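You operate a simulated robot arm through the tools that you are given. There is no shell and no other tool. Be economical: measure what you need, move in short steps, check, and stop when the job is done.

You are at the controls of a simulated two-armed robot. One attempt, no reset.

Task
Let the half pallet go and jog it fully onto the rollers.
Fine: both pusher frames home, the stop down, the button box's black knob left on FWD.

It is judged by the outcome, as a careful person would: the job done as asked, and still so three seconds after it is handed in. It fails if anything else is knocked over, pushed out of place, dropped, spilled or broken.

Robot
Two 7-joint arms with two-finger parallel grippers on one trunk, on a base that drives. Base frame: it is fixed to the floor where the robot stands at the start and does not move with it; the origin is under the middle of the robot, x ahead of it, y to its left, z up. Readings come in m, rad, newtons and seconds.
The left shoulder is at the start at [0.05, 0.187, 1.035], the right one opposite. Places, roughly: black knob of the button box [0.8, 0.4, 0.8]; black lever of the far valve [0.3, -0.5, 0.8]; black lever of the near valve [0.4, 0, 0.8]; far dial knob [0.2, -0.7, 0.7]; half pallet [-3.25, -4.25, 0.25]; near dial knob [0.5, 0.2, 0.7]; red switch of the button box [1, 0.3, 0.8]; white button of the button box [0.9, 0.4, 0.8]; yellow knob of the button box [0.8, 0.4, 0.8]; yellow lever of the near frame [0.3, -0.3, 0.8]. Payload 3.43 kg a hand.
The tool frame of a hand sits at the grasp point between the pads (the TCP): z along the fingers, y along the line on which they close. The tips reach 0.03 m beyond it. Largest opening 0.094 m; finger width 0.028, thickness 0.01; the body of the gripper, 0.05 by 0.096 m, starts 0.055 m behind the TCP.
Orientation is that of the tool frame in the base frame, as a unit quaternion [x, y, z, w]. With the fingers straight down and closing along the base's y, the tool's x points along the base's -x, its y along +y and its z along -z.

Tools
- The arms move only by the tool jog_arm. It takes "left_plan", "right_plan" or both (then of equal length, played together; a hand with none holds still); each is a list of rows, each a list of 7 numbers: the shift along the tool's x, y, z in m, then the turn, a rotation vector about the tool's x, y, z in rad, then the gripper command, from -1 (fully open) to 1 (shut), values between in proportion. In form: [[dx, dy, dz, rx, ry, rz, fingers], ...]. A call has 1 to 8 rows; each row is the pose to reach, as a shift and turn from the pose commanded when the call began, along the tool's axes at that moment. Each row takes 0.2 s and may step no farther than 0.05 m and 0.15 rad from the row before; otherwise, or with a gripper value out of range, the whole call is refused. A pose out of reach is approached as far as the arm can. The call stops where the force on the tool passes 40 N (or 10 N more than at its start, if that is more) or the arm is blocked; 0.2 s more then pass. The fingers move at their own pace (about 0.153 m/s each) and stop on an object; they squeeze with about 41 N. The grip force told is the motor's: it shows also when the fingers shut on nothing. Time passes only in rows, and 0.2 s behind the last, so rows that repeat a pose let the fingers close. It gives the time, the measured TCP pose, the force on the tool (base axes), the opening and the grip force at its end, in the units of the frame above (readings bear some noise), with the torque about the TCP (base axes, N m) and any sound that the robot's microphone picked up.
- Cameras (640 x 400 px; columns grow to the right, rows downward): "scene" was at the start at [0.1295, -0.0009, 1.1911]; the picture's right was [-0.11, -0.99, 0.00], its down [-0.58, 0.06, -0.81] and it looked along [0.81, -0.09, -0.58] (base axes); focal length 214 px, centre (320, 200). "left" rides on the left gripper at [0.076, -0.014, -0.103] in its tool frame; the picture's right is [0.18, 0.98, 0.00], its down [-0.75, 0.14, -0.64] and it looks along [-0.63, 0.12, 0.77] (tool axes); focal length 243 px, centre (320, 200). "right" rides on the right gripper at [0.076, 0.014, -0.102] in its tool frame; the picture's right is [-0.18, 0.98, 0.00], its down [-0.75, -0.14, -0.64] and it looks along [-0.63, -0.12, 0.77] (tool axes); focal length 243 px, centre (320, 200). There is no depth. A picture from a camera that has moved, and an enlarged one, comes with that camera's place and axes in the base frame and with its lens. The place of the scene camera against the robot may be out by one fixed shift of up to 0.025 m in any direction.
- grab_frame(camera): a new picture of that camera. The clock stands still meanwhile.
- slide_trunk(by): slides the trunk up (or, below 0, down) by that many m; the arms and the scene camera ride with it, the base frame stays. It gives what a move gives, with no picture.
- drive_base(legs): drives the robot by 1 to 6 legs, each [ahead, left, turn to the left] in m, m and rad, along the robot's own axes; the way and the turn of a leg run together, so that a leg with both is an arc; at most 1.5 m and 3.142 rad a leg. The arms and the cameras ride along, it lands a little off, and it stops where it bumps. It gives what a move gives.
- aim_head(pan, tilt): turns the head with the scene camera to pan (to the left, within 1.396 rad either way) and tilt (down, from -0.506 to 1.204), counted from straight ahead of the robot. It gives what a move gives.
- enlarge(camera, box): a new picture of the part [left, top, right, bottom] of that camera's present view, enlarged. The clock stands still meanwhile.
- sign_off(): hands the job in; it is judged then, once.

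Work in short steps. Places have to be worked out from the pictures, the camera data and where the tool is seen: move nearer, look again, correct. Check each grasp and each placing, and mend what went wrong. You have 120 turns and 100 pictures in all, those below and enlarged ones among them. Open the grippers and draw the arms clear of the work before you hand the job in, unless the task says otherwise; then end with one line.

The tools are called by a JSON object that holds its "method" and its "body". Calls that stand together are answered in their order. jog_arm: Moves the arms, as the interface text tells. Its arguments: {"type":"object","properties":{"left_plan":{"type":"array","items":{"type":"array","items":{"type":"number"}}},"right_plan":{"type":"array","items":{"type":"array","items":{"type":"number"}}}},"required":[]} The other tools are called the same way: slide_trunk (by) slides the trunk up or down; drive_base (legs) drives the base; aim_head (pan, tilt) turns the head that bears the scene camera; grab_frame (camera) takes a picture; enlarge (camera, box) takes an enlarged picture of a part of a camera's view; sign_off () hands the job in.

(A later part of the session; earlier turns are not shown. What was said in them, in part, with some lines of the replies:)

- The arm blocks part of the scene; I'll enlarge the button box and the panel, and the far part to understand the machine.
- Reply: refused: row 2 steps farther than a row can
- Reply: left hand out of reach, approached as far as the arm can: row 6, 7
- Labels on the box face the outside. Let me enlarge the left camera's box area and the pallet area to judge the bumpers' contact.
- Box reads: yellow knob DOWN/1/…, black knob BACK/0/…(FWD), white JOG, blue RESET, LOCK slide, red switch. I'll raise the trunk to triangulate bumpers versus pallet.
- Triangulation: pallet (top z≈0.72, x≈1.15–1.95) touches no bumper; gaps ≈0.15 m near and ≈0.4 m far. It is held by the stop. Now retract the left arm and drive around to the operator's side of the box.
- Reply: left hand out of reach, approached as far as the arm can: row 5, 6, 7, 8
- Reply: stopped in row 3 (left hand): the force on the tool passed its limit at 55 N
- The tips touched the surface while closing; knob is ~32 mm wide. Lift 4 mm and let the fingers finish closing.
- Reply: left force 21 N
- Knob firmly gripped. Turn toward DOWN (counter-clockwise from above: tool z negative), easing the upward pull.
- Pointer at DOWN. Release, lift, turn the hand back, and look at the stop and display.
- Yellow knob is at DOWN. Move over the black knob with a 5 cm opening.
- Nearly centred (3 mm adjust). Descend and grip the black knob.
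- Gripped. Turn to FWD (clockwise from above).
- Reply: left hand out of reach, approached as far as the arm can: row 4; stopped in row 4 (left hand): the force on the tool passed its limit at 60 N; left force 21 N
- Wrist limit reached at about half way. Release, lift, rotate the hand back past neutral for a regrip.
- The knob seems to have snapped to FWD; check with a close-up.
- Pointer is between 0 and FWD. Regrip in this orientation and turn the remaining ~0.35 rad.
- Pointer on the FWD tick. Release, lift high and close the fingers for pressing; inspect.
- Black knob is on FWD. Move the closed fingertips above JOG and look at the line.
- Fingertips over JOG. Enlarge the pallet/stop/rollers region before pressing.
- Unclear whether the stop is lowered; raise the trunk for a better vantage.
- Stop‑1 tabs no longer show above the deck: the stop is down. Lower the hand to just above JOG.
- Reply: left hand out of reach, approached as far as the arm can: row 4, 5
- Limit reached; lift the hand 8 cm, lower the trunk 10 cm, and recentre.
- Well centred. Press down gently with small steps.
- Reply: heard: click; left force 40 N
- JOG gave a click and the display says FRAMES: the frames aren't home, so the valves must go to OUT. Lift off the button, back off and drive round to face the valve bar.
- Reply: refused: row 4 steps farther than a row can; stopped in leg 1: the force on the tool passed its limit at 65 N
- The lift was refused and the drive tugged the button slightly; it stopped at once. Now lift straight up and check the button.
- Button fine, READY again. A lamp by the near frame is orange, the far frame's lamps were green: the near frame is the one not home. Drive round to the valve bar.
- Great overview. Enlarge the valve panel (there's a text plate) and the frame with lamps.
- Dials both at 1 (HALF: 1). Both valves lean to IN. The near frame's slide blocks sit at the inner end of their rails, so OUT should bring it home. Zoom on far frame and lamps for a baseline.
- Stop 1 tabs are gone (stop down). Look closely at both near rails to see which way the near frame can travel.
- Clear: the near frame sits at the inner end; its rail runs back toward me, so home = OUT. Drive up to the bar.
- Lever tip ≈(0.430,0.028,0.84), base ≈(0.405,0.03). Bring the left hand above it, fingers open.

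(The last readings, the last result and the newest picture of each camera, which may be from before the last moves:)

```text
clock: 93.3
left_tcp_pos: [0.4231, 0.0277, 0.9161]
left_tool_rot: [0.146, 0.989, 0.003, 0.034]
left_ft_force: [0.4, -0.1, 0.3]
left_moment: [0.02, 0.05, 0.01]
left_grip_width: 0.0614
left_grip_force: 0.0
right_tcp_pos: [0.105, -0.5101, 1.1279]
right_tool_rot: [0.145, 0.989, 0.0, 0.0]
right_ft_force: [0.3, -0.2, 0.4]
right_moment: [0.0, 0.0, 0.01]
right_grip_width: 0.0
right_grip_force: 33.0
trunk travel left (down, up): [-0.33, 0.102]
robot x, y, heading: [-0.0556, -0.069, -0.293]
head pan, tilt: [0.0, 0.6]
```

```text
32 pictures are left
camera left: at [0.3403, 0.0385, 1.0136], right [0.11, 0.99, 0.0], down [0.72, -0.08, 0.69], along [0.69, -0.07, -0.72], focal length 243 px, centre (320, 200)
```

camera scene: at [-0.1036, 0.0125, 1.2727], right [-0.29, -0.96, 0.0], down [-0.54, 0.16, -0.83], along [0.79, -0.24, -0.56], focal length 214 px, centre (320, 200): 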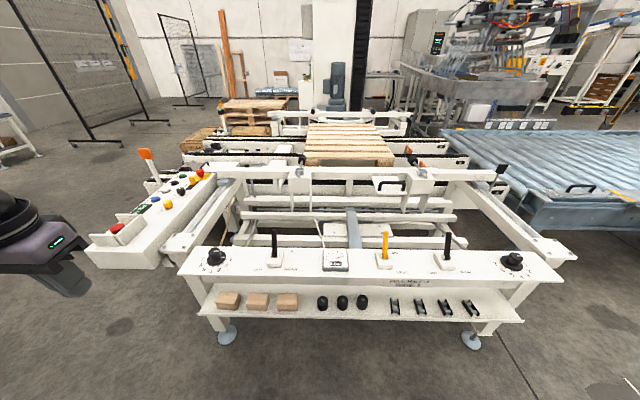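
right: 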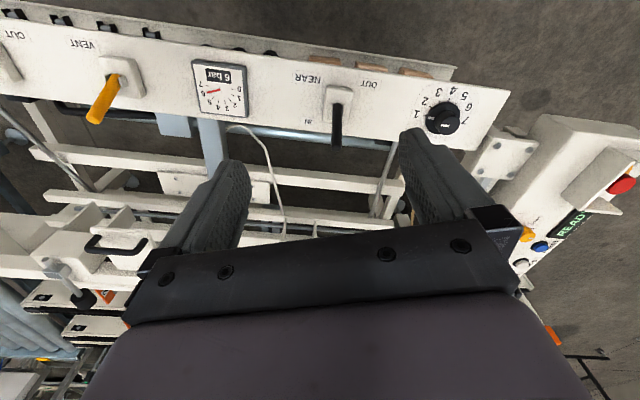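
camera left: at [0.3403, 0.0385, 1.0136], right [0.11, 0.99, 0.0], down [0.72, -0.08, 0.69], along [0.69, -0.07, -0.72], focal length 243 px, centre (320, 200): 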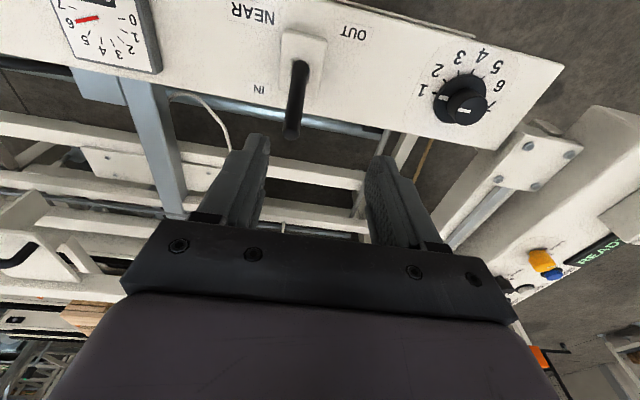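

Retriangulated: lever tip ≈(0.453,0.002,0.80), base ≈(0.413,0.010,0.72). Adjust and descend around it.

{"method": "jog_arm", "body": {"left_plan": [[-0.028, -0.017, 0.002, 0, 0, 0, -0.3], [-0.025, -0.017, 0.048, 0, 0, 0, -0.3], [-0.022, -0.018, 0.09, 0, 0, 0, -0.3]]}}

{"method": "grab_frame", "body": {"camera": "left"}}

```text
clock: 94.1
left_tcp_pos: [0.4357, 0.0189, 0.838]
left_tool_rot: [0.147, 0.989, 0.002, 0.036]
left_ft_force: [-0.7, -0.7, -0.1]
left_moment: [0.0, -0.03, -0.04]
left_grip_width: 0.0611
left_grip_force: 0.1
left hand out of reach, approached as far as the arm can: row 3
right_tcp_pos: [0.104, -0.511, 1.1274]
right_tool_rot: [0.144, 0.99, 0.001, 0.0]
right_ft_force: [-0.4, -0.4, 0.4]
right_moment: [0.04, 0.03, 0.01]
right_grip_width: 0.0
right_grip_force: 33.1
trunk travel left (down, up): [-0.33, 0.102]
robot x, y, heading: [-0.0575, -0.0684, -0.29]
head pan, tilt: [0.0, 0.6]
```

```text
31 pictures are left
camera left: at [0.3544, 0.0299, 0.9368], right [0.11, 0.99, 0.0], down [0.72, -0.08, 0.69], along [0.69, -0.07, -0.72], focal length 243 px, centre (320, 200)
```

left: 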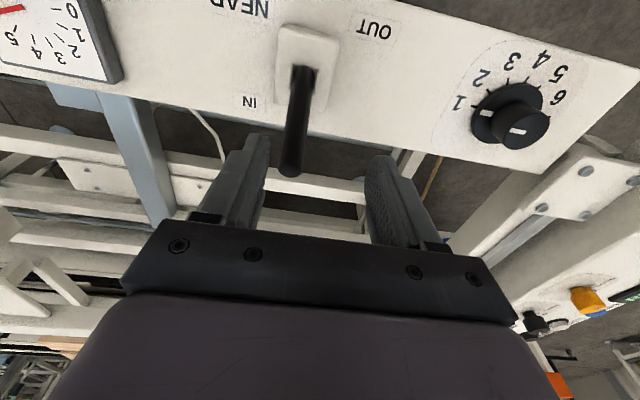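

Reach limit again; lift and recentre, then lower the trunk 0.1 m to straddle the lever.

{"method": "jog_arm", "body": {"left_plan": [[0, 0, -0.046, 0, 0, 0, -0.3], [-0.017, -0.013, -0.046, 0, 0, 0, -0.3]]}}

```text
clock: 94.7
left_tcp_pos: [0.4468, 0.0017, 0.8872]
left_tool_rot: [0.146, 0.989, 0.002, 0.034]
left_ft_force: [-0.4, 0.4, 0.3]
left_moment: [0.01, -0.02, 0.0]
left_grip_width: 0.0612
left_grip_force: 0.1
right_tcp_pos: [0.1046, -0.5117, 1.1291]
right_tool_rot: [0.145, 0.989, 0.001, 0.001]
right_ft_force: [-0.1, 0.8, -0.1]
right_moment: [-0.01, 0.01, -0.01]
right_grip_width: 0.0002
right_grip_force: 33.3
trunk travel left (down, up): [-0.33, 0.102]
robot x, y, heading: [-0.0592, -0.0707, -0.293]
head pan, tilt: [0.0, 0.6]
```

Now at (0.447, 0.002, 0.887), right over the lever tip; lower the trunk.

{"method": "slide_trunk", "body": {"by": -0.1}}

{"method": "grab_frame", "body": {"camera": "left"}}

```text
clock: 96.0
left_tcp_pos: [0.4474, 0.0013, 0.7881]
left_tool_rot: [0.147, 0.989, 0.002, 0.034]
left_ft_force: [-0.4, 0.5, 0.2]
left_moment: [-0.02, -0.03, -0.03]
left_grip_width: 0.061
left_grip_force: 0.0
right_tcp_pos: [0.1038, -0.5103, 1.0291]
right_tool_rot: [0.145, 0.989, 0.001, 0.0]
right_ft_force: [-0.6, -0.7, -0.1]
right_moment: [0.04, 0.01, -0.01]
right_grip_width: 0.0
right_grip_force: 33.2
trunk travel left (down, up): [-0.23, 0.202]
robot x, y, heading: [-0.0535, -0.068, -0.291]
head pan, tilt: [0.0, 0.6]
```

```text
30 pictures are left
camera left: at [0.3644, 0.0121, 0.8845], right [0.11, 0.99, 0.0], down [0.72, -0.08, 0.69], along [0.69, -0.07, -0.72], focal length 243 px, centre (320, 200)
```

left: 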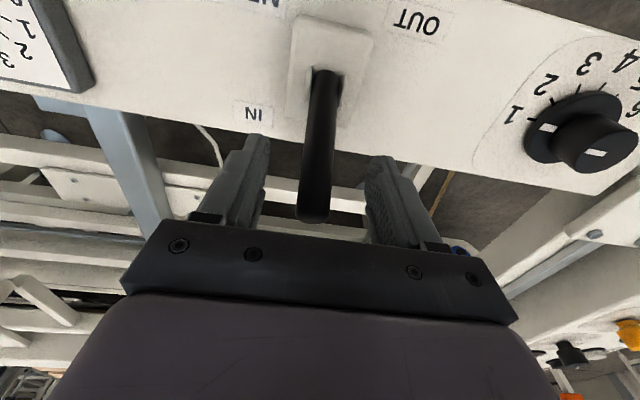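

The lever is between the fingers. Close and pull toward OUT along its arc.

{"method": "jog_arm", "body": {"left_plan": [[0, 0, 0, 0, 0, 0, 0.5], [0, 0, 0, 0, 0, 0, 1], [0, 0, 0, 0, 0, 0, 1], [0.02, 0, -0.005, 0, 0, 0, 1], [0.04, 0, -0.009, 0, 0, 0, 1], [0.06, 0, -0.008, 0, 0, 0, 1], [0.075, 0, -0.005, 0, 0, 0, 1]]}}

{"method": "grab_frame", "body": {"camera": "scene"}}

```text
clock: 97.6
left_tcp_pos: [0.3864, 0.0172, 0.792]
left_tool_rot: [0.146, 0.988, -0.005, 0.044]
left_ft_force: [6.9, -3.0, -2.5]
left_moment: [-0.7, 1.43, -0.53]
left_grip_width: 0.0169
left_grip_force: 45.2
right_tcp_pos: [0.1064, -0.51, 1.0286]
right_tool_rot: [0.145, 0.989, 0.001, 0.001]
right_ft_force: [-0.1, 0.6, -0.1]
right_moment: [-0.01, -0.02, -0.01]
right_grip_width: 0.0002
right_grip_force: 33.2
trunk travel left (down, up): [-0.23, 0.202]
robot x, y, heading: [-0.0535, -0.0703, -0.291]
head pan, tilt: [0.0, 0.6]
stopped in row 7 (left hand): the force on the tool passed its limit at 46 N (the readings are from after the stop); the commanded pose is now the measured one
```

```text
29 pictures are left
camera scene: at [0.0698, -0.1019, 1.1725], right [-0.29, -0.96, 0.0], down [-0.54, 0.16, -0.82], along [0.79, -0.24, -0.57], focal length 214 px, centre (320, 200)
```

scene: 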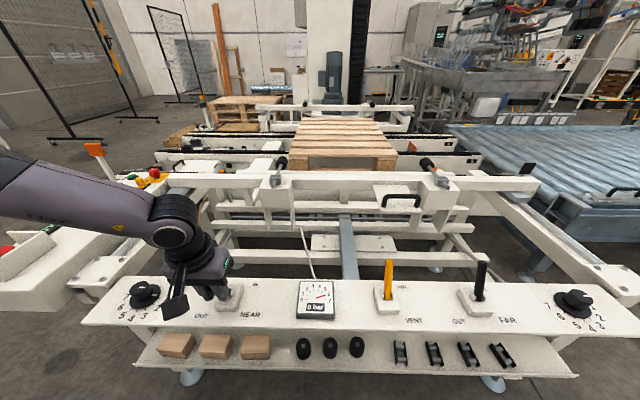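

Lever pulled over to its end. Release and let some time pass, then look for frame motion.

{"method": "jog_arm", "body": {"left_plan": [[0, 0, 0, 0, 0, 0, -0.3], [0, 0, 0, 0, 0, 0, -0.3], [0, 0, -0.05, 0, 0, 0, -0.3], [0, 0, -0.1, 0, 0, 0, -0.3], [0.01, 0.04, -0.11, 0, 0, 0, -0.3], [0.01, 0.08, -0.11, 0, 0, 0, -0.3], [0.01, 0.12, -0.11, 0, 0, 0, 1], [0.01, 0.12, -0.11, 0, 0, 0, 1]]}}

{"method": "grab_frame", "body": {"camera": "scene"}}

```text
clock: 99.4
left_tcp_pos: [0.4016, 0.1398, 0.9009]
left_tool_rot: [0.146, 0.988, -0.005, 0.045]
left_ft_force: [0.7, -0.1, 0.0]
left_moment: [-0.02, 0.01, -0.01]
left_grip_width: 0.0
left_grip_force: 32.9
right_tcp_pos: [0.1051, -0.5115, 1.0293]
right_tool_rot: [0.145, 0.989, 0.001, 0.0]
right_ft_force: [-0.2, 0.1, -0.1]
right_moment: [-0.01, 0.0, -0.01]
right_grip_width: 0.0
right_grip_force: 33.0
trunk travel left (down, up): [-0.23, 0.202]
robot x, y, heading: [-0.0558, -0.0676, -0.292]
head pan, tilt: [0.0, 0.6]
```

```text
28 pictures are left
camera scene: at [0.0689, -0.1019, 1.1727], right [-0.29, -0.96, 0.0], down [-0.54, 0.16, -0.83], along [0.79, -0.24, -0.56], focal length 214 px, centre (320, 200)
```

scene: 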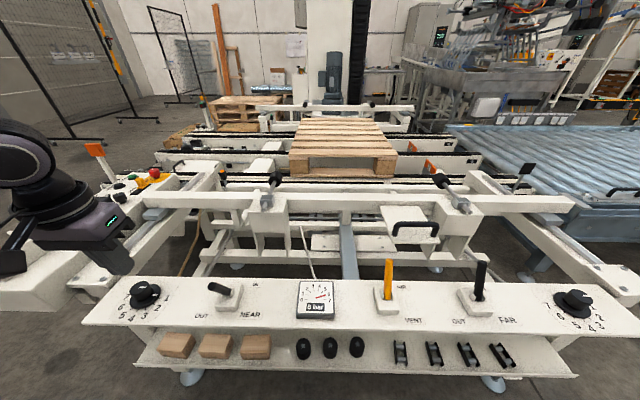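

The near frame is retracting toward me. Wait a bit more while opening the right gripper, then check near lamp, far frame, and far lever.

{"method": "jog_arm", "body": {"right_plan": [[0, 0, 0, 0, 0, 0, -0.3], [0, 0, 0, 0, 0, 0, -0.3], [0, 0, 0, 0, 0, 0, -0.3], [0, 0, 0, 0, 0, 0, -0.3], [0, 0, 0, 0, 0, 0, -0.3], [0, 0, 0, 0, 0, 0, -0.3], [0, 0, 0, 0, 0, 0, -0.3], [0, 0, 0, 0, 0, 0, -0.3]]}}

{"method": "enlarge", "body": {"camera": "scene", "box": [160, 90, 460, 280]}}

{"method": "grab_frame", "body": {"camera": "right"}}

```text
clock: 101.2
left_tcp_pos: [0.4022, 0.1389, 0.902]
left_tool_rot: [0.146, 0.988, -0.004, 0.045]
left_ft_force: [0.8, 0.1, 0.2]
left_moment: [-0.02, -0.01, 0.01]
left_grip_width: 0.0
left_grip_force: 32.8
right_tcp_pos: [0.1052, -0.5115, 1.0283]
right_tool_rot: [0.145, 0.989, 0.001, 0.0]
right_ft_force: [0.0, 0.7, -0.7]
right_moment: [0.0, -0.02, -0.03]
right_grip_width: 0.0612
right_grip_force: 0.1
trunk travel left (down, up): [-0.23, 0.202]
robot x, y, heading: [-0.0556, -0.0638, -0.292]
head pan, tilt: [0.0, 0.6]
```

```text
2.11 times, centred on (310, 185) of scene
camera zoom: at [0.0689, -0.1019, 1.1727], right [-0.29, -0.96, 0.0], down [-0.54, 0.16, -0.83], along [0.79, -0.24, -0.56], focal length 452 px, centre (341, 232)
```

zoom: 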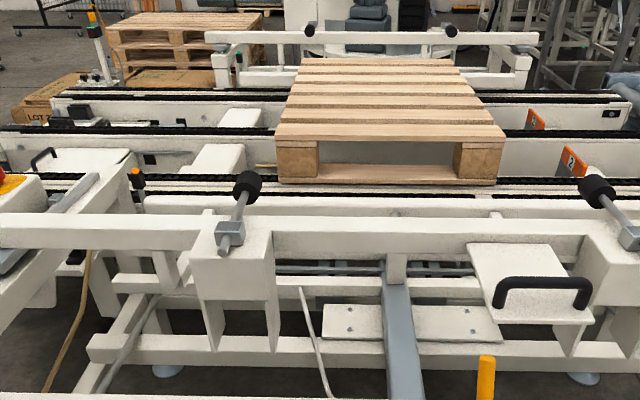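

```text
26 pictures are left
camera right: at [0.0358, -0.4759, 1.1309], right [0.46, 0.89, 0.0], down [0.68, -0.35, 0.64], along [0.57, -0.29, -0.77], focal length 243 px, centre (320, 200)
```

right: 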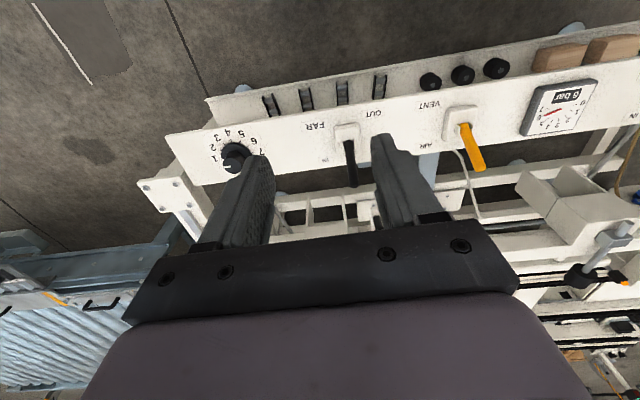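

Near frame moved ~0.15 m; lamp still orange. Wait more and compare; also use this time to move the right hand above the far lever area.

{"method": "jog_arm", "body": {"right_plan": [[0, 0, 0, 0, 0, 0, -0.3], [0, 0, 0, 0, 0, 0, -0.3], [0, 0, 0, 0, 0, 0, -0.3], [-0.03, 0.0, 0, 0, 0, 0, -0.3], [-0.06, 0.02, 0, 0, 0, 0, -0.3], [-0.09, 0.04, 0, 0, 0, 0, -0.3], [-0.12, 0.05, 0, 0, 0, 0, -0.3], [-0.15, 0.06, 0, 0, 0, 0, -0.3]]}}

{"method": "enlarge", "body": {"camera": "scene", "box": [110, 90, 410, 280]}}

{"method": "grab_frame", "body": {"camera": "right"}}

```text
clock: 103.0
left_tcp_pos: [0.401, 0.1387, 0.9016]
left_tool_rot: [0.146, 0.988, -0.005, 0.045]
left_ft_force: [-0.8, 0.4, -1.1]
left_moment: [-0.03, -0.01, 0.01]
left_grip_width: 0.0
left_grip_force: 33.0
right_tcp_pos: [0.2662, -0.4974, 1.0296]
right_tool_rot: [0.145, 0.989, 0.0, 0.0]
right_ft_force: [0.2, 0.0, -0.4]
right_moment: [0.01, -0.01, 0.0]
right_grip_width: 0.061
right_grip_force: 0.1
trunk travel left (down, up): [-0.23, 0.202]
robot x, y, heading: [-0.0546, -0.07, -0.294]
head pan, tilt: [0.0, 0.6]
```

```text
2.11 times, centred on (260, 185) of scene
camera zoom: at [0.0691, -0.1018, 1.1727], right [-0.29, -0.96, 0.0], down [-0.54, 0.16, -0.82], along [0.79, -0.24, -0.57], focal length 452 px, centre (446, 232)
```

zoom: 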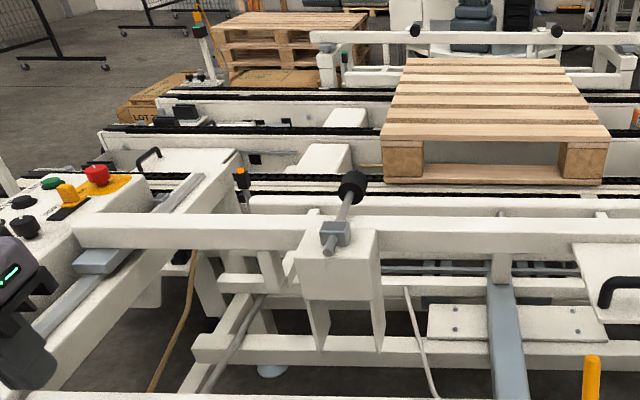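

```text
24 pictures are left
camera right: at [0.1971, -0.4613, 1.1311], right [0.46, 0.89, 0.0], down [0.68, -0.35, 0.64], along [0.57, -0.29, -0.77], focal length 243 px, centre (320, 200)
```

right: 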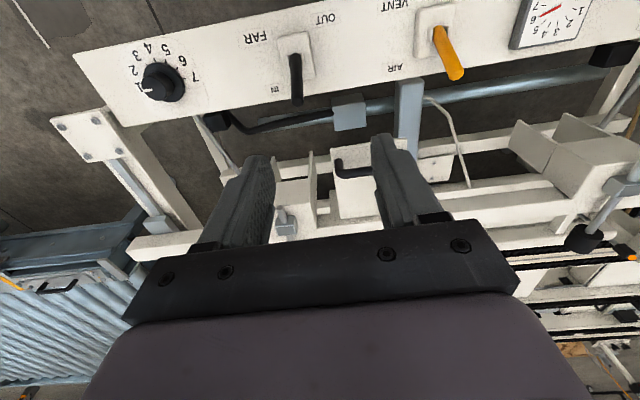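

The near frame stopped mid‑rail with its lamp still orange; the far lamp is green. I'll now move the far lever: tip triangulated at (0.278,−0.537,0.80). Descend the right hand around it.

{"method": "jog_arm", "body": {"right_plan": [[-0.017, -0.035, 0, 0, 0, 0, -0.3], [-0.017, -0.035, 0.05, 0, 0, 0, -0.3], [-0.017, -0.035, 0.1, 0, 0, 0, -0.3], [-0.017, -0.035, 0.15, 0, 0, 0, -0.3], [-0.017, -0.035, 0.18, 0, 0, 0, -0.3]]}}

{"method": "grab_frame", "body": {"camera": "right"}}

{"method": "enlarge", "body": {"camera": "scene", "box": [60, 90, 560, 300]}}

```text
clock: 104.2
left_tcp_pos: [0.4009, 0.1382, 0.9018]
left_tool_rot: [0.146, 0.988, -0.004, 0.045]
left_ft_force: [-0.4, 0.9, -0.3]
left_moment: [-0.01, 0.0, 0.03]
left_grip_width: 0.0
left_grip_force: 32.7
right_tcp_pos: [0.2713, -0.535, 0.8484]
right_tool_rot: [0.145, 0.989, 0.001, 0.001]
right_ft_force: [0.2, 0.3, -0.8]
right_moment: [0.02, 0.0, -0.01]
right_grip_width: 0.061
right_grip_force: 0.1
trunk travel left (down, up): [-0.23, 0.202]
robot x, y, heading: [-0.0537, -0.0678, -0.292]
head pan, tilt: [0.0, 0.6]
```

```text
23 pictures are left
camera right: at [0.2021, -0.4992, 0.9507], right [0.46, 0.89, 0.0], down [0.68, -0.35, 0.64], along [0.57, -0.29, -0.77], focal length 243 px, centre (320, 200)
```

right: 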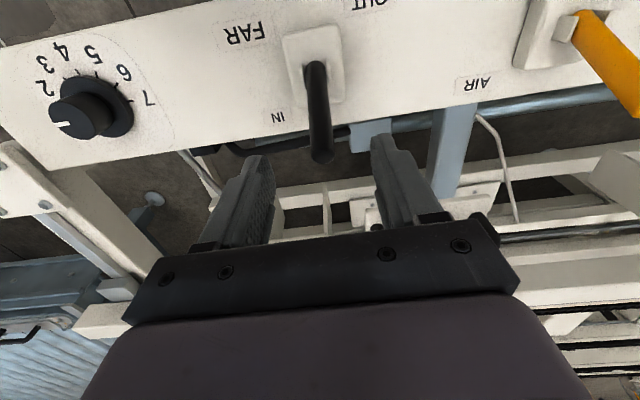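

```text
1.28 times, centred on (310, 195) of scene
camera zoom: at [0.0689, -0.102, 1.1728], right [-0.29, -0.96, 0.0], down [-0.54, 0.16, -0.83], along [0.79, -0.24, -0.56], focal length 274 px, centre (333, 206)
```

zoom: 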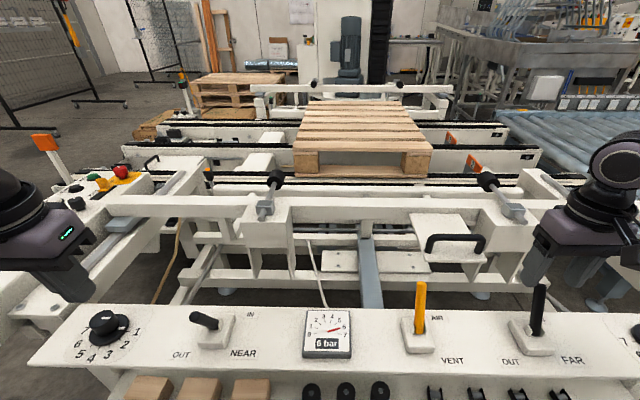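

Aligned. Descend, grip the far lever, pull to OUT.

{"method": "jog_arm", "body": {"right_plan": [[0, 0, 0.03, 0, 0, 0, -0.3], [0, 0, 0.06, 0, 0, 0, -0.3], [0, 0, 0.06, 0, 0, 0, 0.6], [0, 0, 0.06, 0, 0, 0, 1], [0.02, 0, 0.055, 0, 0, 0, 1], [0.04, 0, 0.052, 0, 0, 0, 1], [0.058, 0, 0.055, 0, 0, 0, 1], [0.064, 0, 0.056, 0, 0, 0, 1]]}}

{"method": "enlarge", "body": {"camera": "scene", "box": [60, 90, 560, 300]}}

```text
clock: 106.0
left_tcp_pos: [0.4029, 0.1398, 0.9003]
left_tool_rot: [0.146, 0.988, -0.004, 0.044]
left_ft_force: [0.6, 0.0, -0.1]
left_moment: [-0.03, 0.03, 0.01]
left_grip_width: 0.0
left_grip_force: 33.1
right_tcp_pos: [0.2147, -0.5152, 0.7938]
right_tool_rot: [0.145, 0.989, 0.003, 0.004]
right_ft_force: [26.9, 10.4, 1.6]
right_moment: [-1.22, -1.13, -0.35]
right_grip_width: 0.017
right_grip_force: 44.9
trunk travel left (down, up): [-0.23, 0.202]
robot x, y, heading: [-0.0582, -0.0648, -0.293]
head pan, tilt: [0.0, 0.6]
```

```text
1.28 times, centred on (310, 195) of scene
camera zoom: at [0.0706, -0.1008, 1.1726], right [-0.29, -0.96, 0.0], down [-0.54, 0.16, -0.82], along [0.79, -0.24, -0.57], focal length 274 px, centre (333, 206)
```

zoom: 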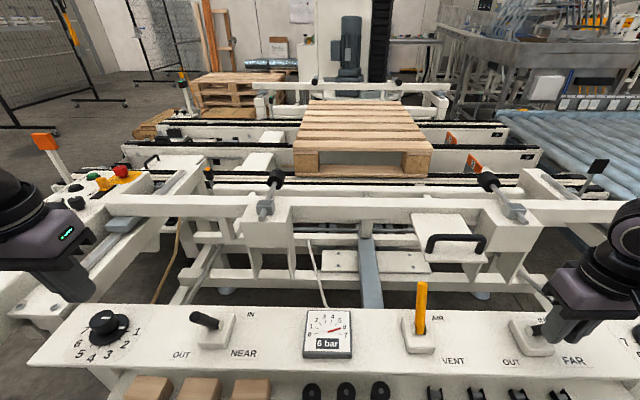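

Lever at OUT. Release, lift away and look at the far frame.

{"method": "jog_arm", "body": {"right_plan": [[-0.005, 0, 0, 0, 0, 0, -0.3], [-0.005, 0, 0, 0, 0, 0, -0.3], [-0.005, 0, -0.05, 0, 0, 0, -0.3], [-0.005, 0, -0.1, 0, 0, 0, -0.3], [0.01, -0.04, -0.12, 0, 0, 0, 1], [0.02, -0.08, -0.14, 0, 0, 0, 1], [0.02, -0.08, -0.15, 0, 0, 0, 1], [0.02, -0.08, -0.15, 0, 0, 0, 1]]}}

{"method": "enlarge", "body": {"camera": "scene", "box": [110, 90, 410, 280]}}

```text
clock: 107.8
left_tcp_pos: [0.402, 0.1394, 0.9013]
left_tool_rot: [0.146, 0.988, -0.003, 0.045]
left_ft_force: [-0.1, 0.3, -0.3]
left_moment: [0.0, -0.04, -0.02]
left_grip_width: 0.0001
left_grip_force: 33.9
right_tcp_pos: [0.1684, -0.5869, 0.9418]
right_tool_rot: [0.146, 0.989, 0.001, 0.0]
right_ft_force: [-0.7, 0.5, 0.0]
right_moment: [-0.03, -0.01, 0.01]
right_grip_width: 0.0001
right_grip_force: 33.3
trunk travel left (down, up): [-0.23, 0.202]
robot x, y, heading: [-0.0533, -0.0664, -0.296]
head pan, tilt: [0.0, 0.6]
```

```text
2.11 times, centred on (260, 185) of scene
camera zoom: at [0.0689, -0.1019, 1.1727], right [-0.29, -0.96, 0.0], down [-0.54, 0.16, -0.83], along [0.79, -0.24, -0.56], focal length 452 px, centre (446, 232)
```

zoom: 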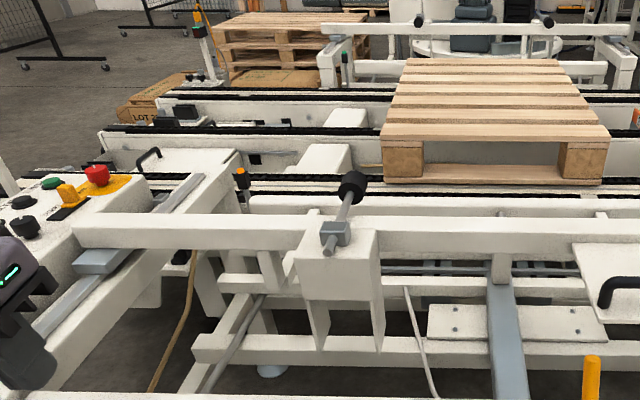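

Far frame moved outward too. Zoom both lamps.

{"method": "enlarge", "body": {"camera": "scene", "box": [200, 90, 320, 190]}}

{"method": "enlarge", "body": {"camera": "scene", "box": [360, 130, 640, 310]}}

```text
4.00 times, centred on (260, 140) of scene
camera zoom: at [0.0689, -0.1019, 1.1727], right [-0.29, -0.96, 0.0], down [-0.54, 0.16, -0.83], along [0.79, -0.24, -0.56], focal length 858 px, centre (560, 440)
```

zoom: 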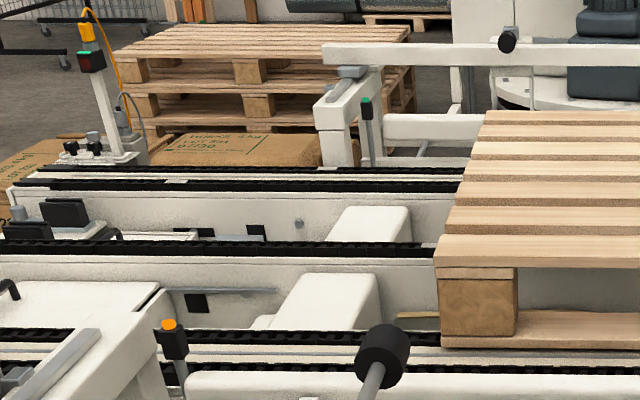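

```text
2.22 times, centred on (500, 220) of scene
camera zoom: at [0.0689, -0.1019, 1.1727], right [-0.29, -0.96, 0.0], down [-0.54, 0.16, -0.83], along [0.79, -0.24, -0.56], focal length 477 px, centre (-80, 156)
```

zoom: 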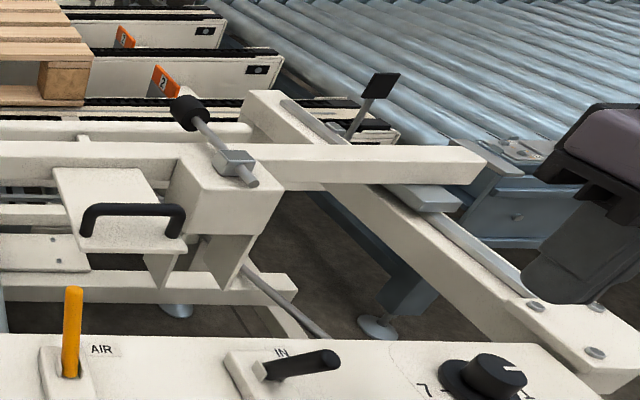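

Those lamps are photo-eyes, unchanged; both frames have now moved out the same stroke – home. Drive back to the button box.

{"method": "jog_arm", "body": {"left_plan": [[0, 0, -0.04, 0, 0, 0, 1], [0, 0, -0.07, 0, 0, 0, 1]]}}

{"method": "drive_base", "body": {"legs": [[-0.2, 0, 0], [0, 1.5, 0], [0.6, 0, 0], [0, 0, -1.566], [0.33, 0, 0]]}}

{"method": "grab_frame", "body": {"camera": "left"}}

```text
clock: 108.4
left_tcp_pos: [0.3941, 0.14, 0.9716]
left_tool_rot: [0.145, 0.988, -0.005, 0.045]
left_ft_force: [0.0, -0.2, -0.5]
left_moment: [0.01, -0.01, 0.02]
left_grip_width: 0.0
left_grip_force: 33.3
right_tcp_pos: [0.1684, -0.5865, 0.942]
right_tool_rot: [0.145, 0.989, 0.001, 0.0]
right_ft_force: [0.0, -0.1, 0.9]
right_moment: [-0.03, -0.01, -0.03]
right_grip_width: 0.0
right_grip_force: 33.1
trunk travel left (down, up): [-0.23, 0.202]
robot x, y, heading: [-0.0556, -0.0665, -0.286]
head pan, tilt: [0.0, 0.6]
```

```text
clock: 131.5
left_tcp_pos: [0.8868, 0.4996, 0.9711]
left_tool_rot: [0.794, 0.606, -0.034, 0.029]
left_ft_force: [-0.3, -0.3, -0.6]
left_moment: [0.02, 0.0, 0.0]
left_grip_width: 0.0
left_grip_force: 32.8
right_tcp_pos: [0.1523, 0.7078, 0.9408]
right_tool_rot: [0.795, 0.606, 0.001, 0.001]
right_ft_force: [0.5, 0.5, -0.6]
right_moment: [0.01, 0.04, 0.01]
right_grip_width: 0.0
right_grip_force: 33.1
trunk travel left (down, up): [-0.23, 0.202]
robot x, y, heading: [0.664, 0.9448, -1.838]
head pan, tilt: [0.0, 0.6]
```

```text
17 pictures are left
camera left: at [0.8958, 0.5868, 1.0661], right [1.0, -0.08, -0.01], down [-0.05, -0.7, 0.71], along [-0.07, -0.7, -0.71], focal length 243 px, centre (320, 200)
```

left: 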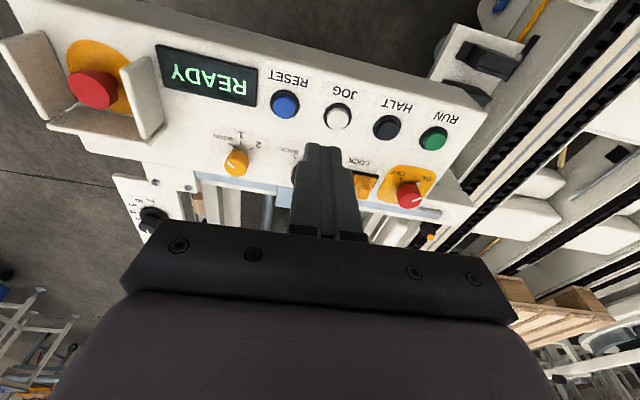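

JOG at ≈(0.902,0.436). Bring the closed fingertips above it at z≈0.81.

{"method": "jog_arm", "body": {"left_plan": [[-0.027, 0.015, 0.003, 0, 0, 0, 1], [-0.055, 0.031, 0.005, 0, 0, 0, 1], [-0.051, 0.031, 0.05, 0, 0, 0, 1], [-0.047, 0.03, 0.095, 0, 0, 0, 1], [-0.043, 0.03, 0.135, 0, 0, 0, 1], [-0.0405, 0.03, 0.163, 0, 0, 0, 1]]}}

{"method": "enlarge", "body": {"camera": "left", "box": [120, 20, 440, 220]}}

```text
clock: 132.9
left_tcp_pos: [0.9019, 0.4383, 0.8113]
left_tool_rot: [0.795, 0.605, -0.034, 0.03]
left_ft_force: [-1.3, 0.3, -0.4]
left_moment: [0.0, 0.0, 0.0]
left_grip_width: 0.0
left_grip_force: 33.0
right_tcp_pos: [0.1533, 0.7074, 0.9423]
right_tool_rot: [0.795, 0.607, 0.0, 0.001]
right_ft_force: [0.4, 0.6, -0.1]
right_moment: [-0.02, 0.0, 0.01]
right_grip_width: 0.0
right_grip_force: 32.7
trunk travel left (down, up): [-0.23, 0.202]
robot x, y, heading: [0.6666, 0.9441, -1.844]
head pan, tilt: [0.0, 0.6]
```

```text
2.00 times, centred on (280, 120) of left
camera zoom: at [0.9108, 0.5255, 0.9073], right [1.0, -0.08, -0.01], down [-0.05, -0.7, 0.71], along [-0.07, -0.71, -0.71], focal length 485 px, centre (400, 360)
```

zoom: 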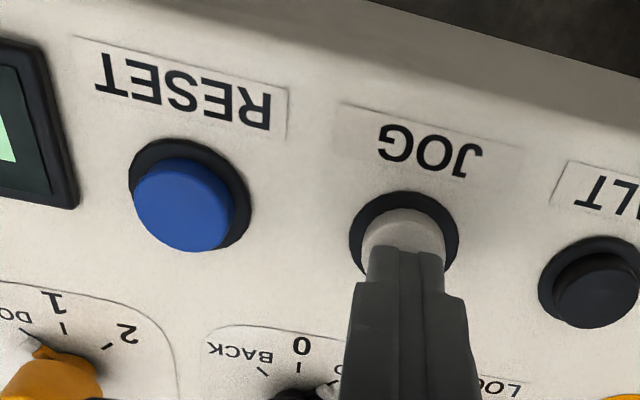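

Centred. Aim the head at the pallet and press, with short hold.

{"method": "aim_head", "body": {"pan": 0.25, "tilt": 0.5}}

{"method": "jog_arm", "body": {"left_plan": [[0, 0, 0.012, 0, 0, 0, 1], [0, 0, 0.016, 0, 0, 0, 1], [0, 0, 0.019, 0, 0, 0, 1], [0, 0, 0.021, 0, 0, 0, 1], [0, 0, 0.021, 0, 0, 0, 1], [0, 0, 0.021, 0, 0, 0, 1]]}}

{"method": "grab_frame", "body": {"camera": "scene"}}

```text
clock: 133.7
left_tcp_pos: [0.9018, 0.4385, 0.8131]
left_tool_rot: [0.795, 0.605, -0.035, 0.03]
left_ft_force: [-0.3, 0.1, 0.4]
left_moment: [0.0, -0.02, -0.01]
left_grip_width: 0.0
left_grip_force: 33.0
right_tcp_pos: [0.154, 0.7086, 0.9414]
right_tool_rot: [0.795, 0.606, 0.001, 0.001]
right_ft_force: [-0.1, -0.8, -0.6]
right_moment: [-0.03, -0.01, 0.01]
right_grip_width: 0.0002
right_grip_force: 33.0
trunk travel left (down, up): [-0.23, 0.202]
robot x, y, heading: [0.671, 0.9455, -1.835]
head pan, tilt: [0.25, 0.499]
```

```text
clock: 135.1
left_tcp_pos: [0.9016, 0.4368, 0.7941]
left_tool_rot: [0.794, 0.606, -0.036, 0.032]
left_ft_force: [7.0, 4.4, 32.0]
left_moment: [0.47, -0.3, -0.08]
left_grip_width: 0.0
left_grip_force: 32.9
right_tcp_pos: [0.1527, 0.7086, 0.9422]
right_tool_rot: [0.795, 0.606, -0.001, 0.003]
right_ft_force: [-0.2, 0.4, -0.1]
right_moment: [-0.03, 0.0, 0.0]
right_grip_width: 0.0
right_grip_force: 33.5
trunk travel left (down, up): [-0.23, 0.202]
robot x, y, heading: [0.6676, 0.9462, -1.839]
head pan, tilt: [0.25, 0.499]
heard: click
```

```text
15 pictures are left
camera scene: at [0.6334, 0.8083, 1.1824], right [-1.0, 0.02, 0.0], down [0.01, 0.48, -0.88], along [-0.01, -0.88, -0.48], focal length 214 px, centre (320, 200)
```

scene: 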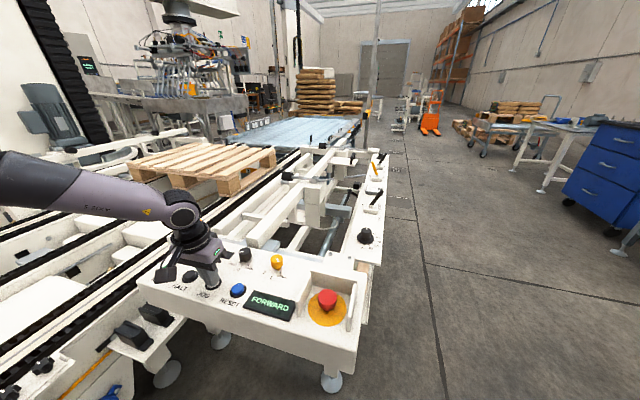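

Display says FORWARD; the jog runs. Hold for about 1.8 s and measure the pallet's speed.

{"method": "jog_arm", "body": {"left_plan": [[0, 0, 0, 0, 0, 0, 1], [0, 0, 0, 0, 0, 0, 1], [0, 0, 0, 0, 0, 0, 1], [0, 0, 0, 0, 0, 0, 1], [0, 0, 0, 0, 0, 0, 1], [0, 0, 0, 0, 0, 0, 1], [0, 0, 0, 0, 0, 0, 1], [0, 0, 0, 0, 0, 0, 1]]}}

{"method": "grab_frame", "body": {"camera": "scene"}}

```text
clock: 136.9
left_tcp_pos: [0.9002, 0.4383, 0.7939]
left_tool_rot: [0.795, 0.605, -0.036, 0.031]
left_ft_force: [7.6, 0.6, 33.8]
left_moment: [0.31, -0.33, -0.06]
left_grip_width: 0.0
left_grip_force: 32.9
right_tcp_pos: [0.1527, 0.7102, 0.9424]
right_tool_rot: [0.795, 0.607, 0.0, 0.002]
right_ft_force: [-0.3, 0.0, 0.9]
right_moment: [0.02, -0.03, -0.04]
right_grip_width: 0.0001
right_grip_force: 33.3
trunk travel left (down, up): [-0.23, 0.202]
robot x, y, heading: [0.668, 0.9412, -1.839]
head pan, tilt: [0.25, 0.499]
```

```text
14 pictures are left
camera scene: at [0.6334, 0.8081, 1.1823], right [-1.0, 0.02, 0.0], down [0.01, 0.48, -0.88], along [-0.01, -0.88, -0.48], focal length 214 px, centre (320, 200)
```

scene: 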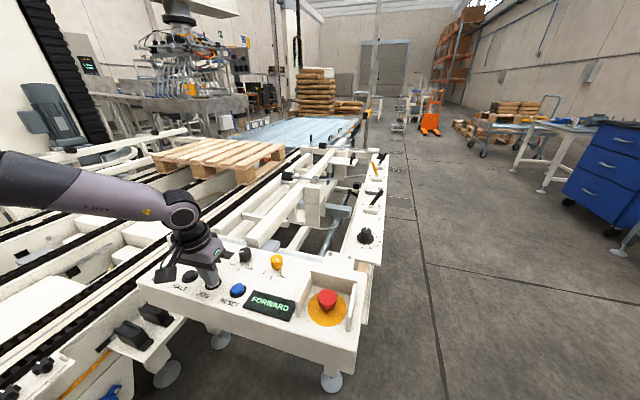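

Pallet moves ~0.07 m/s; about 1.4 m to go. Keep holding.

{"method": "jog_arm", "body": {"left_plan": [[0, 0, 0, 0, 0, 0, 1], [0, 0, 0, 0, 0, 0, 1], [0, 0, 0, 0, 0, 0, 1], [0, 0, 0, 0, 0, 0, 1], [0, 0, 0, 0, 0, 0, 1], [0, 0, 0, 0, 0, 0, 1], [0, 0, 0, 0, 0, 0, 1], [0, 0, 0, 0, 0, 0, 1]]}}

{"method": "jog_arm", "body": {"left_plan": [[0, 0, 0, 0, 0, 0, 1], [0, 0, 0, 0, 0, 0, 1], [0, 0, 0, 0, 0, 0, 1], [0, 0, 0, 0, 0, 0, 1], [0, 0, 0, 0, 0, 0, 1], [0, 0, 0, 0, 0, 0, 1], [0, 0, 0, 0, 0, 0, 1], [0, 0, 0, 0, 0, 0, 1]]}}

{"method": "grab_frame", "body": {"camera": "scene"}}

```text
clock: 138.7
left_tcp_pos: [0.9017, 0.4374, 0.7937]
left_tool_rot: [0.794, 0.605, -0.036, 0.031]
left_ft_force: [6.2, -2.0, 33.8]
left_moment: [0.34, -0.25, -0.04]
left_grip_width: 0.0001
left_grip_force: 33.3
right_tcp_pos: [0.153, 0.7097, 0.9409]
right_tool_rot: [0.795, 0.607, 0.0, 0.002]
right_ft_force: [-0.3, 0.0, -0.4]
right_moment: [0.03, 0.0, -0.03]
right_grip_width: 0.0003
right_grip_force: 33.3
trunk travel left (down, up): [-0.23, 0.202]
robot x, y, heading: [0.6667, 0.9488, -1.837]
head pan, tilt: [0.25, 0.499]
```

```text
clock: 140.5
left_tcp_pos: [0.8995, 0.4379, 0.7943]
left_tool_rot: [0.794, 0.605, -0.037, 0.031]
left_ft_force: [3.7, -0.3, 33.4]
left_moment: [0.28, -0.25, -0.02]
left_grip_width: 0.0
left_grip_force: 33.3
right_tcp_pos: [0.1532, 0.7088, 0.9429]
right_tool_rot: [0.795, 0.606, 0.0, 0.002]
right_ft_force: [0.1, 0.4, 0.1]
right_moment: [-0.02, 0.04, 0.0]
right_grip_width: 0.0
right_grip_force: 33.0
trunk travel left (down, up): [-0.23, 0.202]
robot x, y, heading: [0.6685, 0.9466, -1.838]
head pan, tilt: [0.25, 0.499]
```

```text
13 pictures are left
camera scene: at [0.6332, 0.808, 1.1823], right [-1.0, 0.02, 0.0], down [0.01, 0.48, -0.88], along [-0.01, -0.88, -0.48], focal length 214 px, centre (320, 200)
```

scene: 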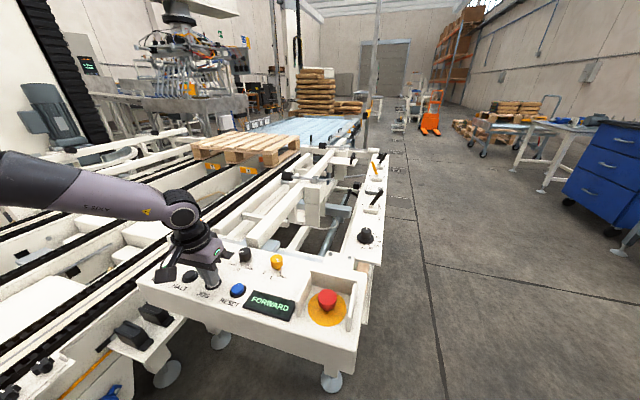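

Moving well (pallet has passed stop 1's position). Keep holding.

{"method": "jog_arm", "body": {"left_plan": [[0, 0, 0, 0, 0, 0, 1], [0, 0, 0, 0, 0, 0, 1], [0, 0, 0, 0, 0, 0, 1], [0, 0, 0, 0, 0, 0, 1], [0, 0, 0, 0, 0, 0, 1], [0, 0, 0, 0, 0, 0, 1], [0, 0, 0, 0, 0, 0, 1], [0, 0, 0, 0, 0, 0, 1]]}}

{"method": "jog_arm", "body": {"left_plan": [[0, 0, 0, 0, 0, 0, 1], [0, 0, 0, 0, 0, 0, 1], [0, 0, 0, 0, 0, 0, 1], [0, 0, 0, 0, 0, 0, 1], [0, 0, 0, 0, 0, 0, 1], [0, 0, 0, 0, 0, 0, 1], [0, 0, 0, 0, 0, 0, 1], [0, 0, 0, 0, 0, 0, 1]]}}

{"method": "enlarge", "body": {"camera": "scene", "box": [120, 90, 400, 270]}}

```text
clock: 142.3
left_tcp_pos: [0.8996, 0.4368, 0.7934]
left_tool_rot: [0.794, 0.606, -0.037, 0.032]
left_ft_force: [3.6, 0.1, 32.1]
left_moment: [0.34, -0.24, -0.01]
left_grip_width: 0.0001
left_grip_force: 33.4
right_tcp_pos: [0.1534, 0.7087, 0.9424]
right_tool_rot: [0.795, 0.607, 0.0, 0.003]
right_ft_force: [0.0, -0.2, 0.1]
right_moment: [-0.04, 0.01, -0.01]
right_grip_width: 0.0
right_grip_force: 32.9
trunk travel left (down, up): [-0.23, 0.202]
robot x, y, heading: [0.6629, 0.9438, -1.836]
head pan, tilt: [0.25, 0.499]
```

```text
clock: 144.1
left_tcp_pos: [0.8997, 0.4382, 0.7949]
left_tool_rot: [0.794, 0.605, -0.036, 0.031]
left_ft_force: [2.4, 0.9, 32.7]
left_moment: [0.34, -0.15, 0.01]
left_grip_width: 0.0003
left_grip_force: 32.8
right_tcp_pos: [0.1542, 0.7098, 0.943]
right_tool_rot: [0.795, 0.607, 0.0, 0.002]
right_ft_force: [1.1, 0.0, -0.1]
right_moment: [0.02, 0.02, -0.01]
right_grip_width: 0.0
right_grip_force: 33.0
trunk travel left (down, up): [-0.23, 0.202]
robot x, y, heading: [0.6684, 0.9403, -1.832]
head pan, tilt: [0.25, 0.499]
```

```text
2.22 times, centred on (260, 180) of scene
camera zoom: at [0.6331, 0.8081, 1.1823], right [-1.0, 0.02, 0.0], down [0.01, 0.48, -0.88], along [-0.01, -0.88, -0.48], focal length 477 px, centre (453, 244)
```

zoom: 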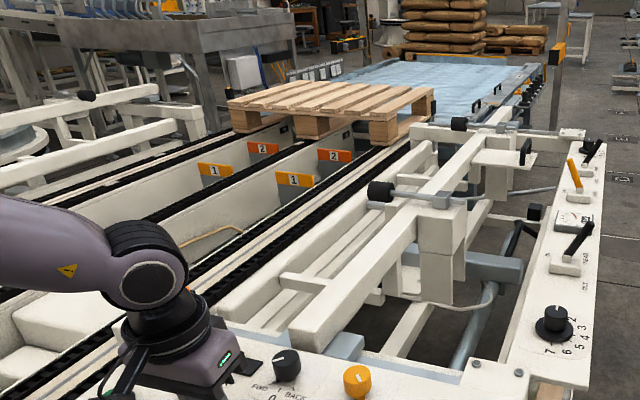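

Both stops are down and the pallet nears the rollers. Hold on.

{"method": "jog_arm", "body": {"left_plan": [[0, 0, 0, 0, 0, 0, 1], [0, 0, 0, 0, 0, 0, 1], [0, 0, 0, 0, 0, 0, 1], [0, 0, 0, 0, 0, 0, 1], [0, 0, 0, 0, 0, 0, 1], [0, 0, 0, 0, 0, 0, 1], [0, 0, 0, 0, 0, 0, 1], [0, 0, 0, 0, 0, 0, 1]]}}

{"method": "jog_arm", "body": {"left_plan": [[0, 0, 0, 0, 0, 0, 1], [0, 0, 0, 0, 0, 0, 1], [0, 0, 0, 0, 0, 0, 1], [0, 0, 0, 0, 0, 0, 1], [0, 0, 0, 0, 0, 0, 1], [0, 0, 0, 0, 0, 0, 1], [0, 0, 0, 0, 0, 0, 1], [0, 0, 0, 0, 0, 0, 1]]}}

{"method": "enlarge", "body": {"camera": "scene", "box": [180, 95, 380, 220]}}

```text
clock: 145.9
left_tcp_pos: [0.8988, 0.4368, 0.7943]
left_tool_rot: [0.795, 0.605, -0.035, 0.031]
left_ft_force: [1.2, 0.7, 31.9]
left_moment: [0.35, -0.2, -0.02]
left_grip_width: 0.0
left_grip_force: 32.6
right_tcp_pos: [0.1541, 0.7097, 0.9411]
right_tool_rot: [0.795, 0.607, 0.0, 0.002]
right_ft_force: [0.5, -0.4, -0.1]
right_moment: [0.02, -0.03, 0.03]
right_grip_width: 0.0
right_grip_force: 33.0
trunk travel left (down, up): [-0.23, 0.202]
robot x, y, heading: [0.6656, 0.9444, -1.835]
head pan, tilt: [0.25, 0.499]
```

```text
clock: 147.7
left_tcp_pos: [0.9006, 0.4372, 0.7936]
left_tool_rot: [0.794, 0.606, -0.036, 0.031]
left_ft_force: [1.2, 0.4, 32.1]
left_moment: [0.35, -0.14, -0.01]
left_grip_width: 0.0
left_grip_force: 32.7
right_tcp_pos: [0.1529, 0.7085, 0.9421]
right_tool_rot: [0.795, 0.607, 0.0, 0.003]
right_ft_force: [0.5, 0.3, 0.3]
right_moment: [0.02, 0.02, -0.02]
right_grip_width: 0.0
right_grip_force: 32.9
trunk travel left (down, up): [-0.23, 0.202]
robot x, y, heading: [0.6652, 0.9473, -1.836]
head pan, tilt: [0.25, 0.499]
```

```text
3.20 times, centred on (280, 158) of scene
camera zoom: at [0.633, 0.8081, 1.1823], right [-1.0, 0.02, 0.0], down [0.01, 0.48, -0.88], along [-0.01, -0.88, -0.48], focal length 686 px, centre (448, 336)
```

zoom: 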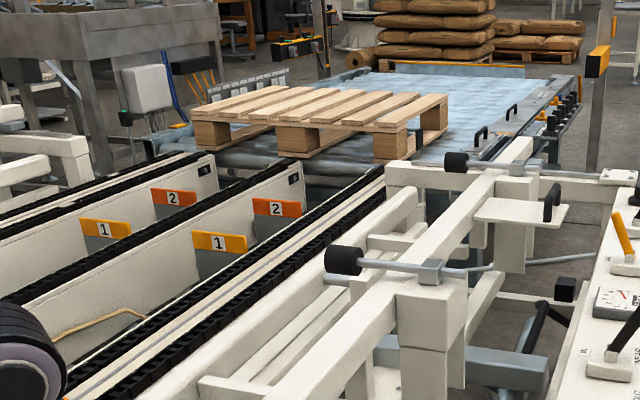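

Trailing blocks are just at the chain ends; hold once more for margin.

{"method": "jog_arm", "body": {"left_plan": [[0, 0, 0, 0, 0, 0, 1], [0, 0, 0, 0, 0, 0, 1], [0, 0, 0, 0, 0, 0, 1], [0, 0, 0, 0, 0, 0, 1], [0, 0, 0, 0, 0, 0, 1], [0, 0, 0, 0, 0, 0, 1], [0, 0, 0, 0, 0, 0, 1], [0, 0, 0, 0, 0, 0, 1]]}}

{"method": "enlarge", "body": {"camera": "scene", "box": [180, 95, 380, 220]}}

```text
clock: 149.5
left_tcp_pos: [0.8997, 0.4376, 0.7947]
left_tool_rot: [0.795, 0.605, -0.036, 0.031]
left_ft_force: [1.3, 0.5, 32.2]
left_moment: [0.34, -0.16, -0.02]
left_grip_width: 0.0
left_grip_force: 32.9
right_tcp_pos: [0.1536, 0.7083, 0.9413]
right_tool_rot: [0.795, 0.607, 0.0, 0.003]
right_ft_force: [-0.5, 0.5, 0.1]
right_moment: [0.02, -0.01, -0.03]
right_grip_width: 0.0002
right_grip_force: 33.1
trunk travel left (down, up): [-0.23, 0.202]
robot x, y, heading: [0.6658, 0.9473, -1.838]
head pan, tilt: [0.25, 0.499]
```

```text
3.20 times, centred on (280, 158) of scene
camera zoom: at [0.633, 0.808, 1.1823], right [-1.0, 0.02, 0.0], down [0.01, 0.48, -0.88], along [-0.01, -0.88, -0.48], focal length 686 px, centre (448, 336)
```

zoom: 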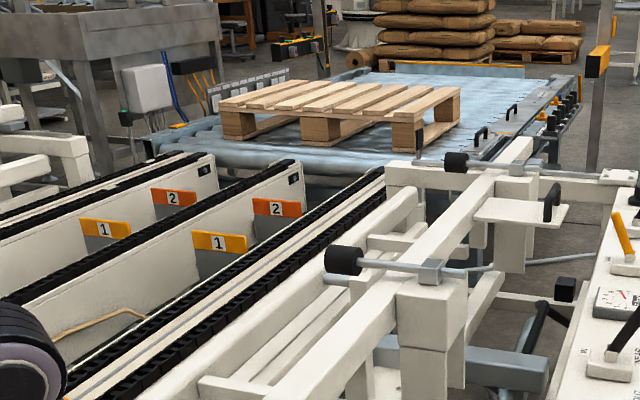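

The pallet is fully on the rollers with clear space behind it. Release JOG by lifting straight up.

{"method": "jog_arm", "body": {"left_plan": [[0, 0, -0.04, 0, 0, 0, 1], [0, 0, -0.08, 0, 0, 0, 1], [0, 0, -0.12, 0, 0, 0, 1], [0.02, 0, -0.16, 0, 0, 0, 0.5], [0.04, 0, -0.2, 0, 0, 0, 0], [0.06, 0, -0.22, 0, 0, 0, -1], [0.08, 0, -0.22, 0, 0, 0, -1]]}}

{"method": "grab_frame", "body": {"camera": "scene"}}

{"method": "grab_frame", "body": {"camera": "left"}}

```text
clock: 151.1
left_tcp_pos: [0.927, 0.5342, 1.0033]
left_tool_rot: [0.795, 0.605, -0.035, 0.03]
left_ft_force: [-0.6, -0.2, -0.3]
left_moment: [0.06, 0.02, -0.01]
left_grip_width: 0.094
left_grip_force: 0.1
right_tcp_pos: [0.1542, 0.7077, 0.9415]
right_tool_rot: [0.795, 0.606, 0.0, 0.001]
right_ft_force: [-0.2, -0.6, -0.9]
right_moment: [0.01, 0.01, 0.0]
right_grip_width: 0.0
right_grip_force: 32.9
trunk travel left (down, up): [-0.23, 0.202]
robot x, y, heading: [0.6696, 0.9432, -1.833]
head pan, tilt: [0.25, 0.499]
```

```text
9 pictures are left
camera scene: at [0.6341, 0.8057, 1.1819], right [-1.0, 0.02, 0.0], down [0.01, 0.48, -0.88], along [-0.02, -0.88, -0.48], focal length 214 px, centre (320, 200)
```

scene: 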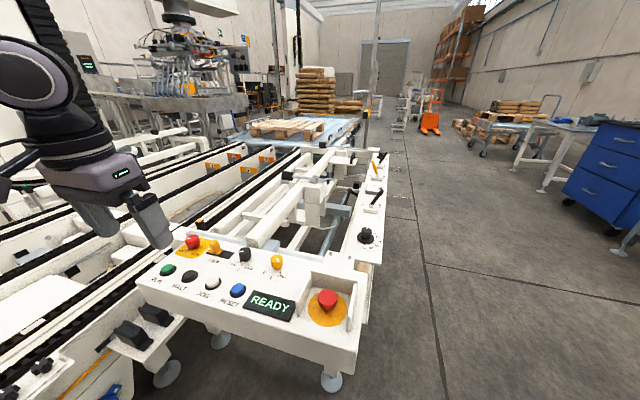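

```text
8 pictures are left
camera left: at [0.9362, 0.6209, 1.0987], right [1.0, -0.08, -0.01], down [-0.05, -0.7, 0.71], along [-0.07, -0.7, -0.71], focal length 243 px, centre (320, 200)
```

left: 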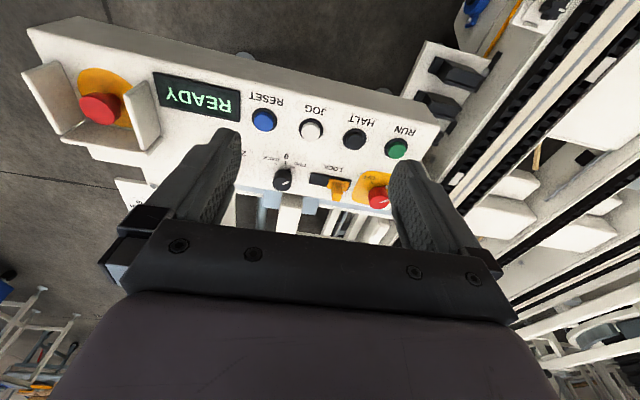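

READY, chains stopped. Open the right gripper, back the robot off and make a last check of the pallet, knob and frames.

{"method": "jog_arm", "body": {"right_plan": [[0, 0, 0, 0, 0, 0, -1], [0, 0, 0, 0, 0, 0, -1], [0, 0, 0, 0, 0, 0, -1]]}}

{"method": "drive_base", "body": {"legs": [[-0.3, 0, 0]]}}

{"method": "enlarge", "body": {"camera": "scene", "box": [140, 90, 400, 260]}}

{"method": "enlarge", "body": {"camera": "scene", "box": [150, 200, 380, 300]}}

```text
clock: 151.9
left_tcp_pos: [0.9273, 0.5327, 1.0028]
left_tool_rot: [0.795, 0.605, -0.035, 0.03]
left_ft_force: [0.5, -0.4, -0.1]
left_moment: [0.0, 0.03, 0.01]
left_grip_width: 0.0939
left_grip_force: 0.0
right_tcp_pos: [0.1541, 0.7073, 0.9407]
right_tool_rot: [0.795, 0.607, 0.0, 0.001]
right_ft_force: [0.3, 0.2, 0.0]
right_moment: [0.0, 0.01, -0.03]
right_grip_width: 0.094
right_grip_force: 0.0
trunk travel left (down, up): [-0.23, 0.202]
robot x, y, heading: [0.6653, 0.9446, -1.837]
head pan, tilt: [0.25, 0.499]
```

```text
clock: 153.9
left_tcp_pos: [1.006, 0.8227, 1.0024]
left_tool_rot: [0.794, 0.606, -0.034, 0.03]
left_ft_force: [0.5, 0.1, -0.3]
left_moment: [0.0, 0.03, -0.01]
left_grip_width: 0.0941
left_grip_force: 0.0
right_tcp_pos: [0.2324, 0.9954, 0.9423]
right_tool_rot: [0.794, 0.608, 0.0, 0.001]
right_ft_force: [-0.5, 0.1, -0.3]
right_moment: [0.03, -0.01, -0.01]
right_grip_width: 0.0939
right_grip_force: 0.0
trunk travel left (down, up): [-0.23, 0.202]
robot x, y, heading: [0.7442, 1.2338, -1.836]
head pan, tilt: [0.25, 0.499]
```

```text
2.35 times, centred on (270, 175) of scene
camera zoom: at [0.713, 1.0944, 1.1819], right [-1.0, 0.02, 0.0], down [0.01, 0.48, -0.88], along [-0.01, -0.88, -0.48], focal length 505 px, centre (438, 259)
```

zoom: 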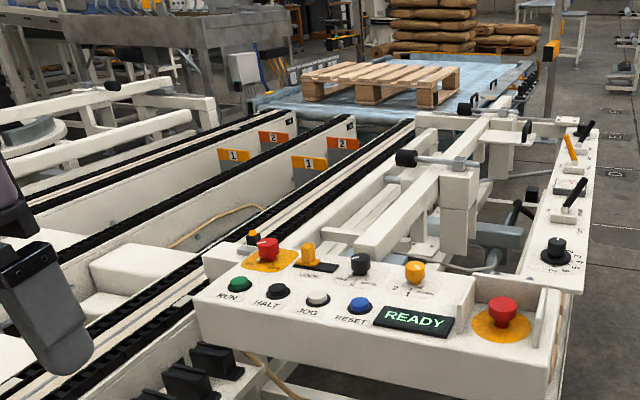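

```text
2.78 times, centred on (265, 250) of scene
camera zoom: at [0.713, 1.0944, 1.1819], right [-1.0, 0.02, 0.0], down [0.01, 0.48, -0.88], along [-0.01, -0.88, -0.48], focal length 597 px, centre (473, 61)
```

zoom: 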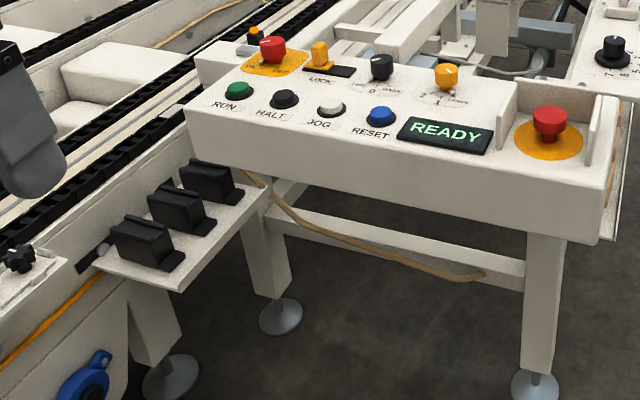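

All good: the pallet rests on the rollers, the stops are down, both frames are home, the black knob is on FWD and the grippers are open and clear.

{"method": "sign_off", "body": {}}

```text
The job is handed in.
```

The half pallet is released and sits fully on the rollers, with both pusher frames home, the stop down, and the black knob left on FWD.
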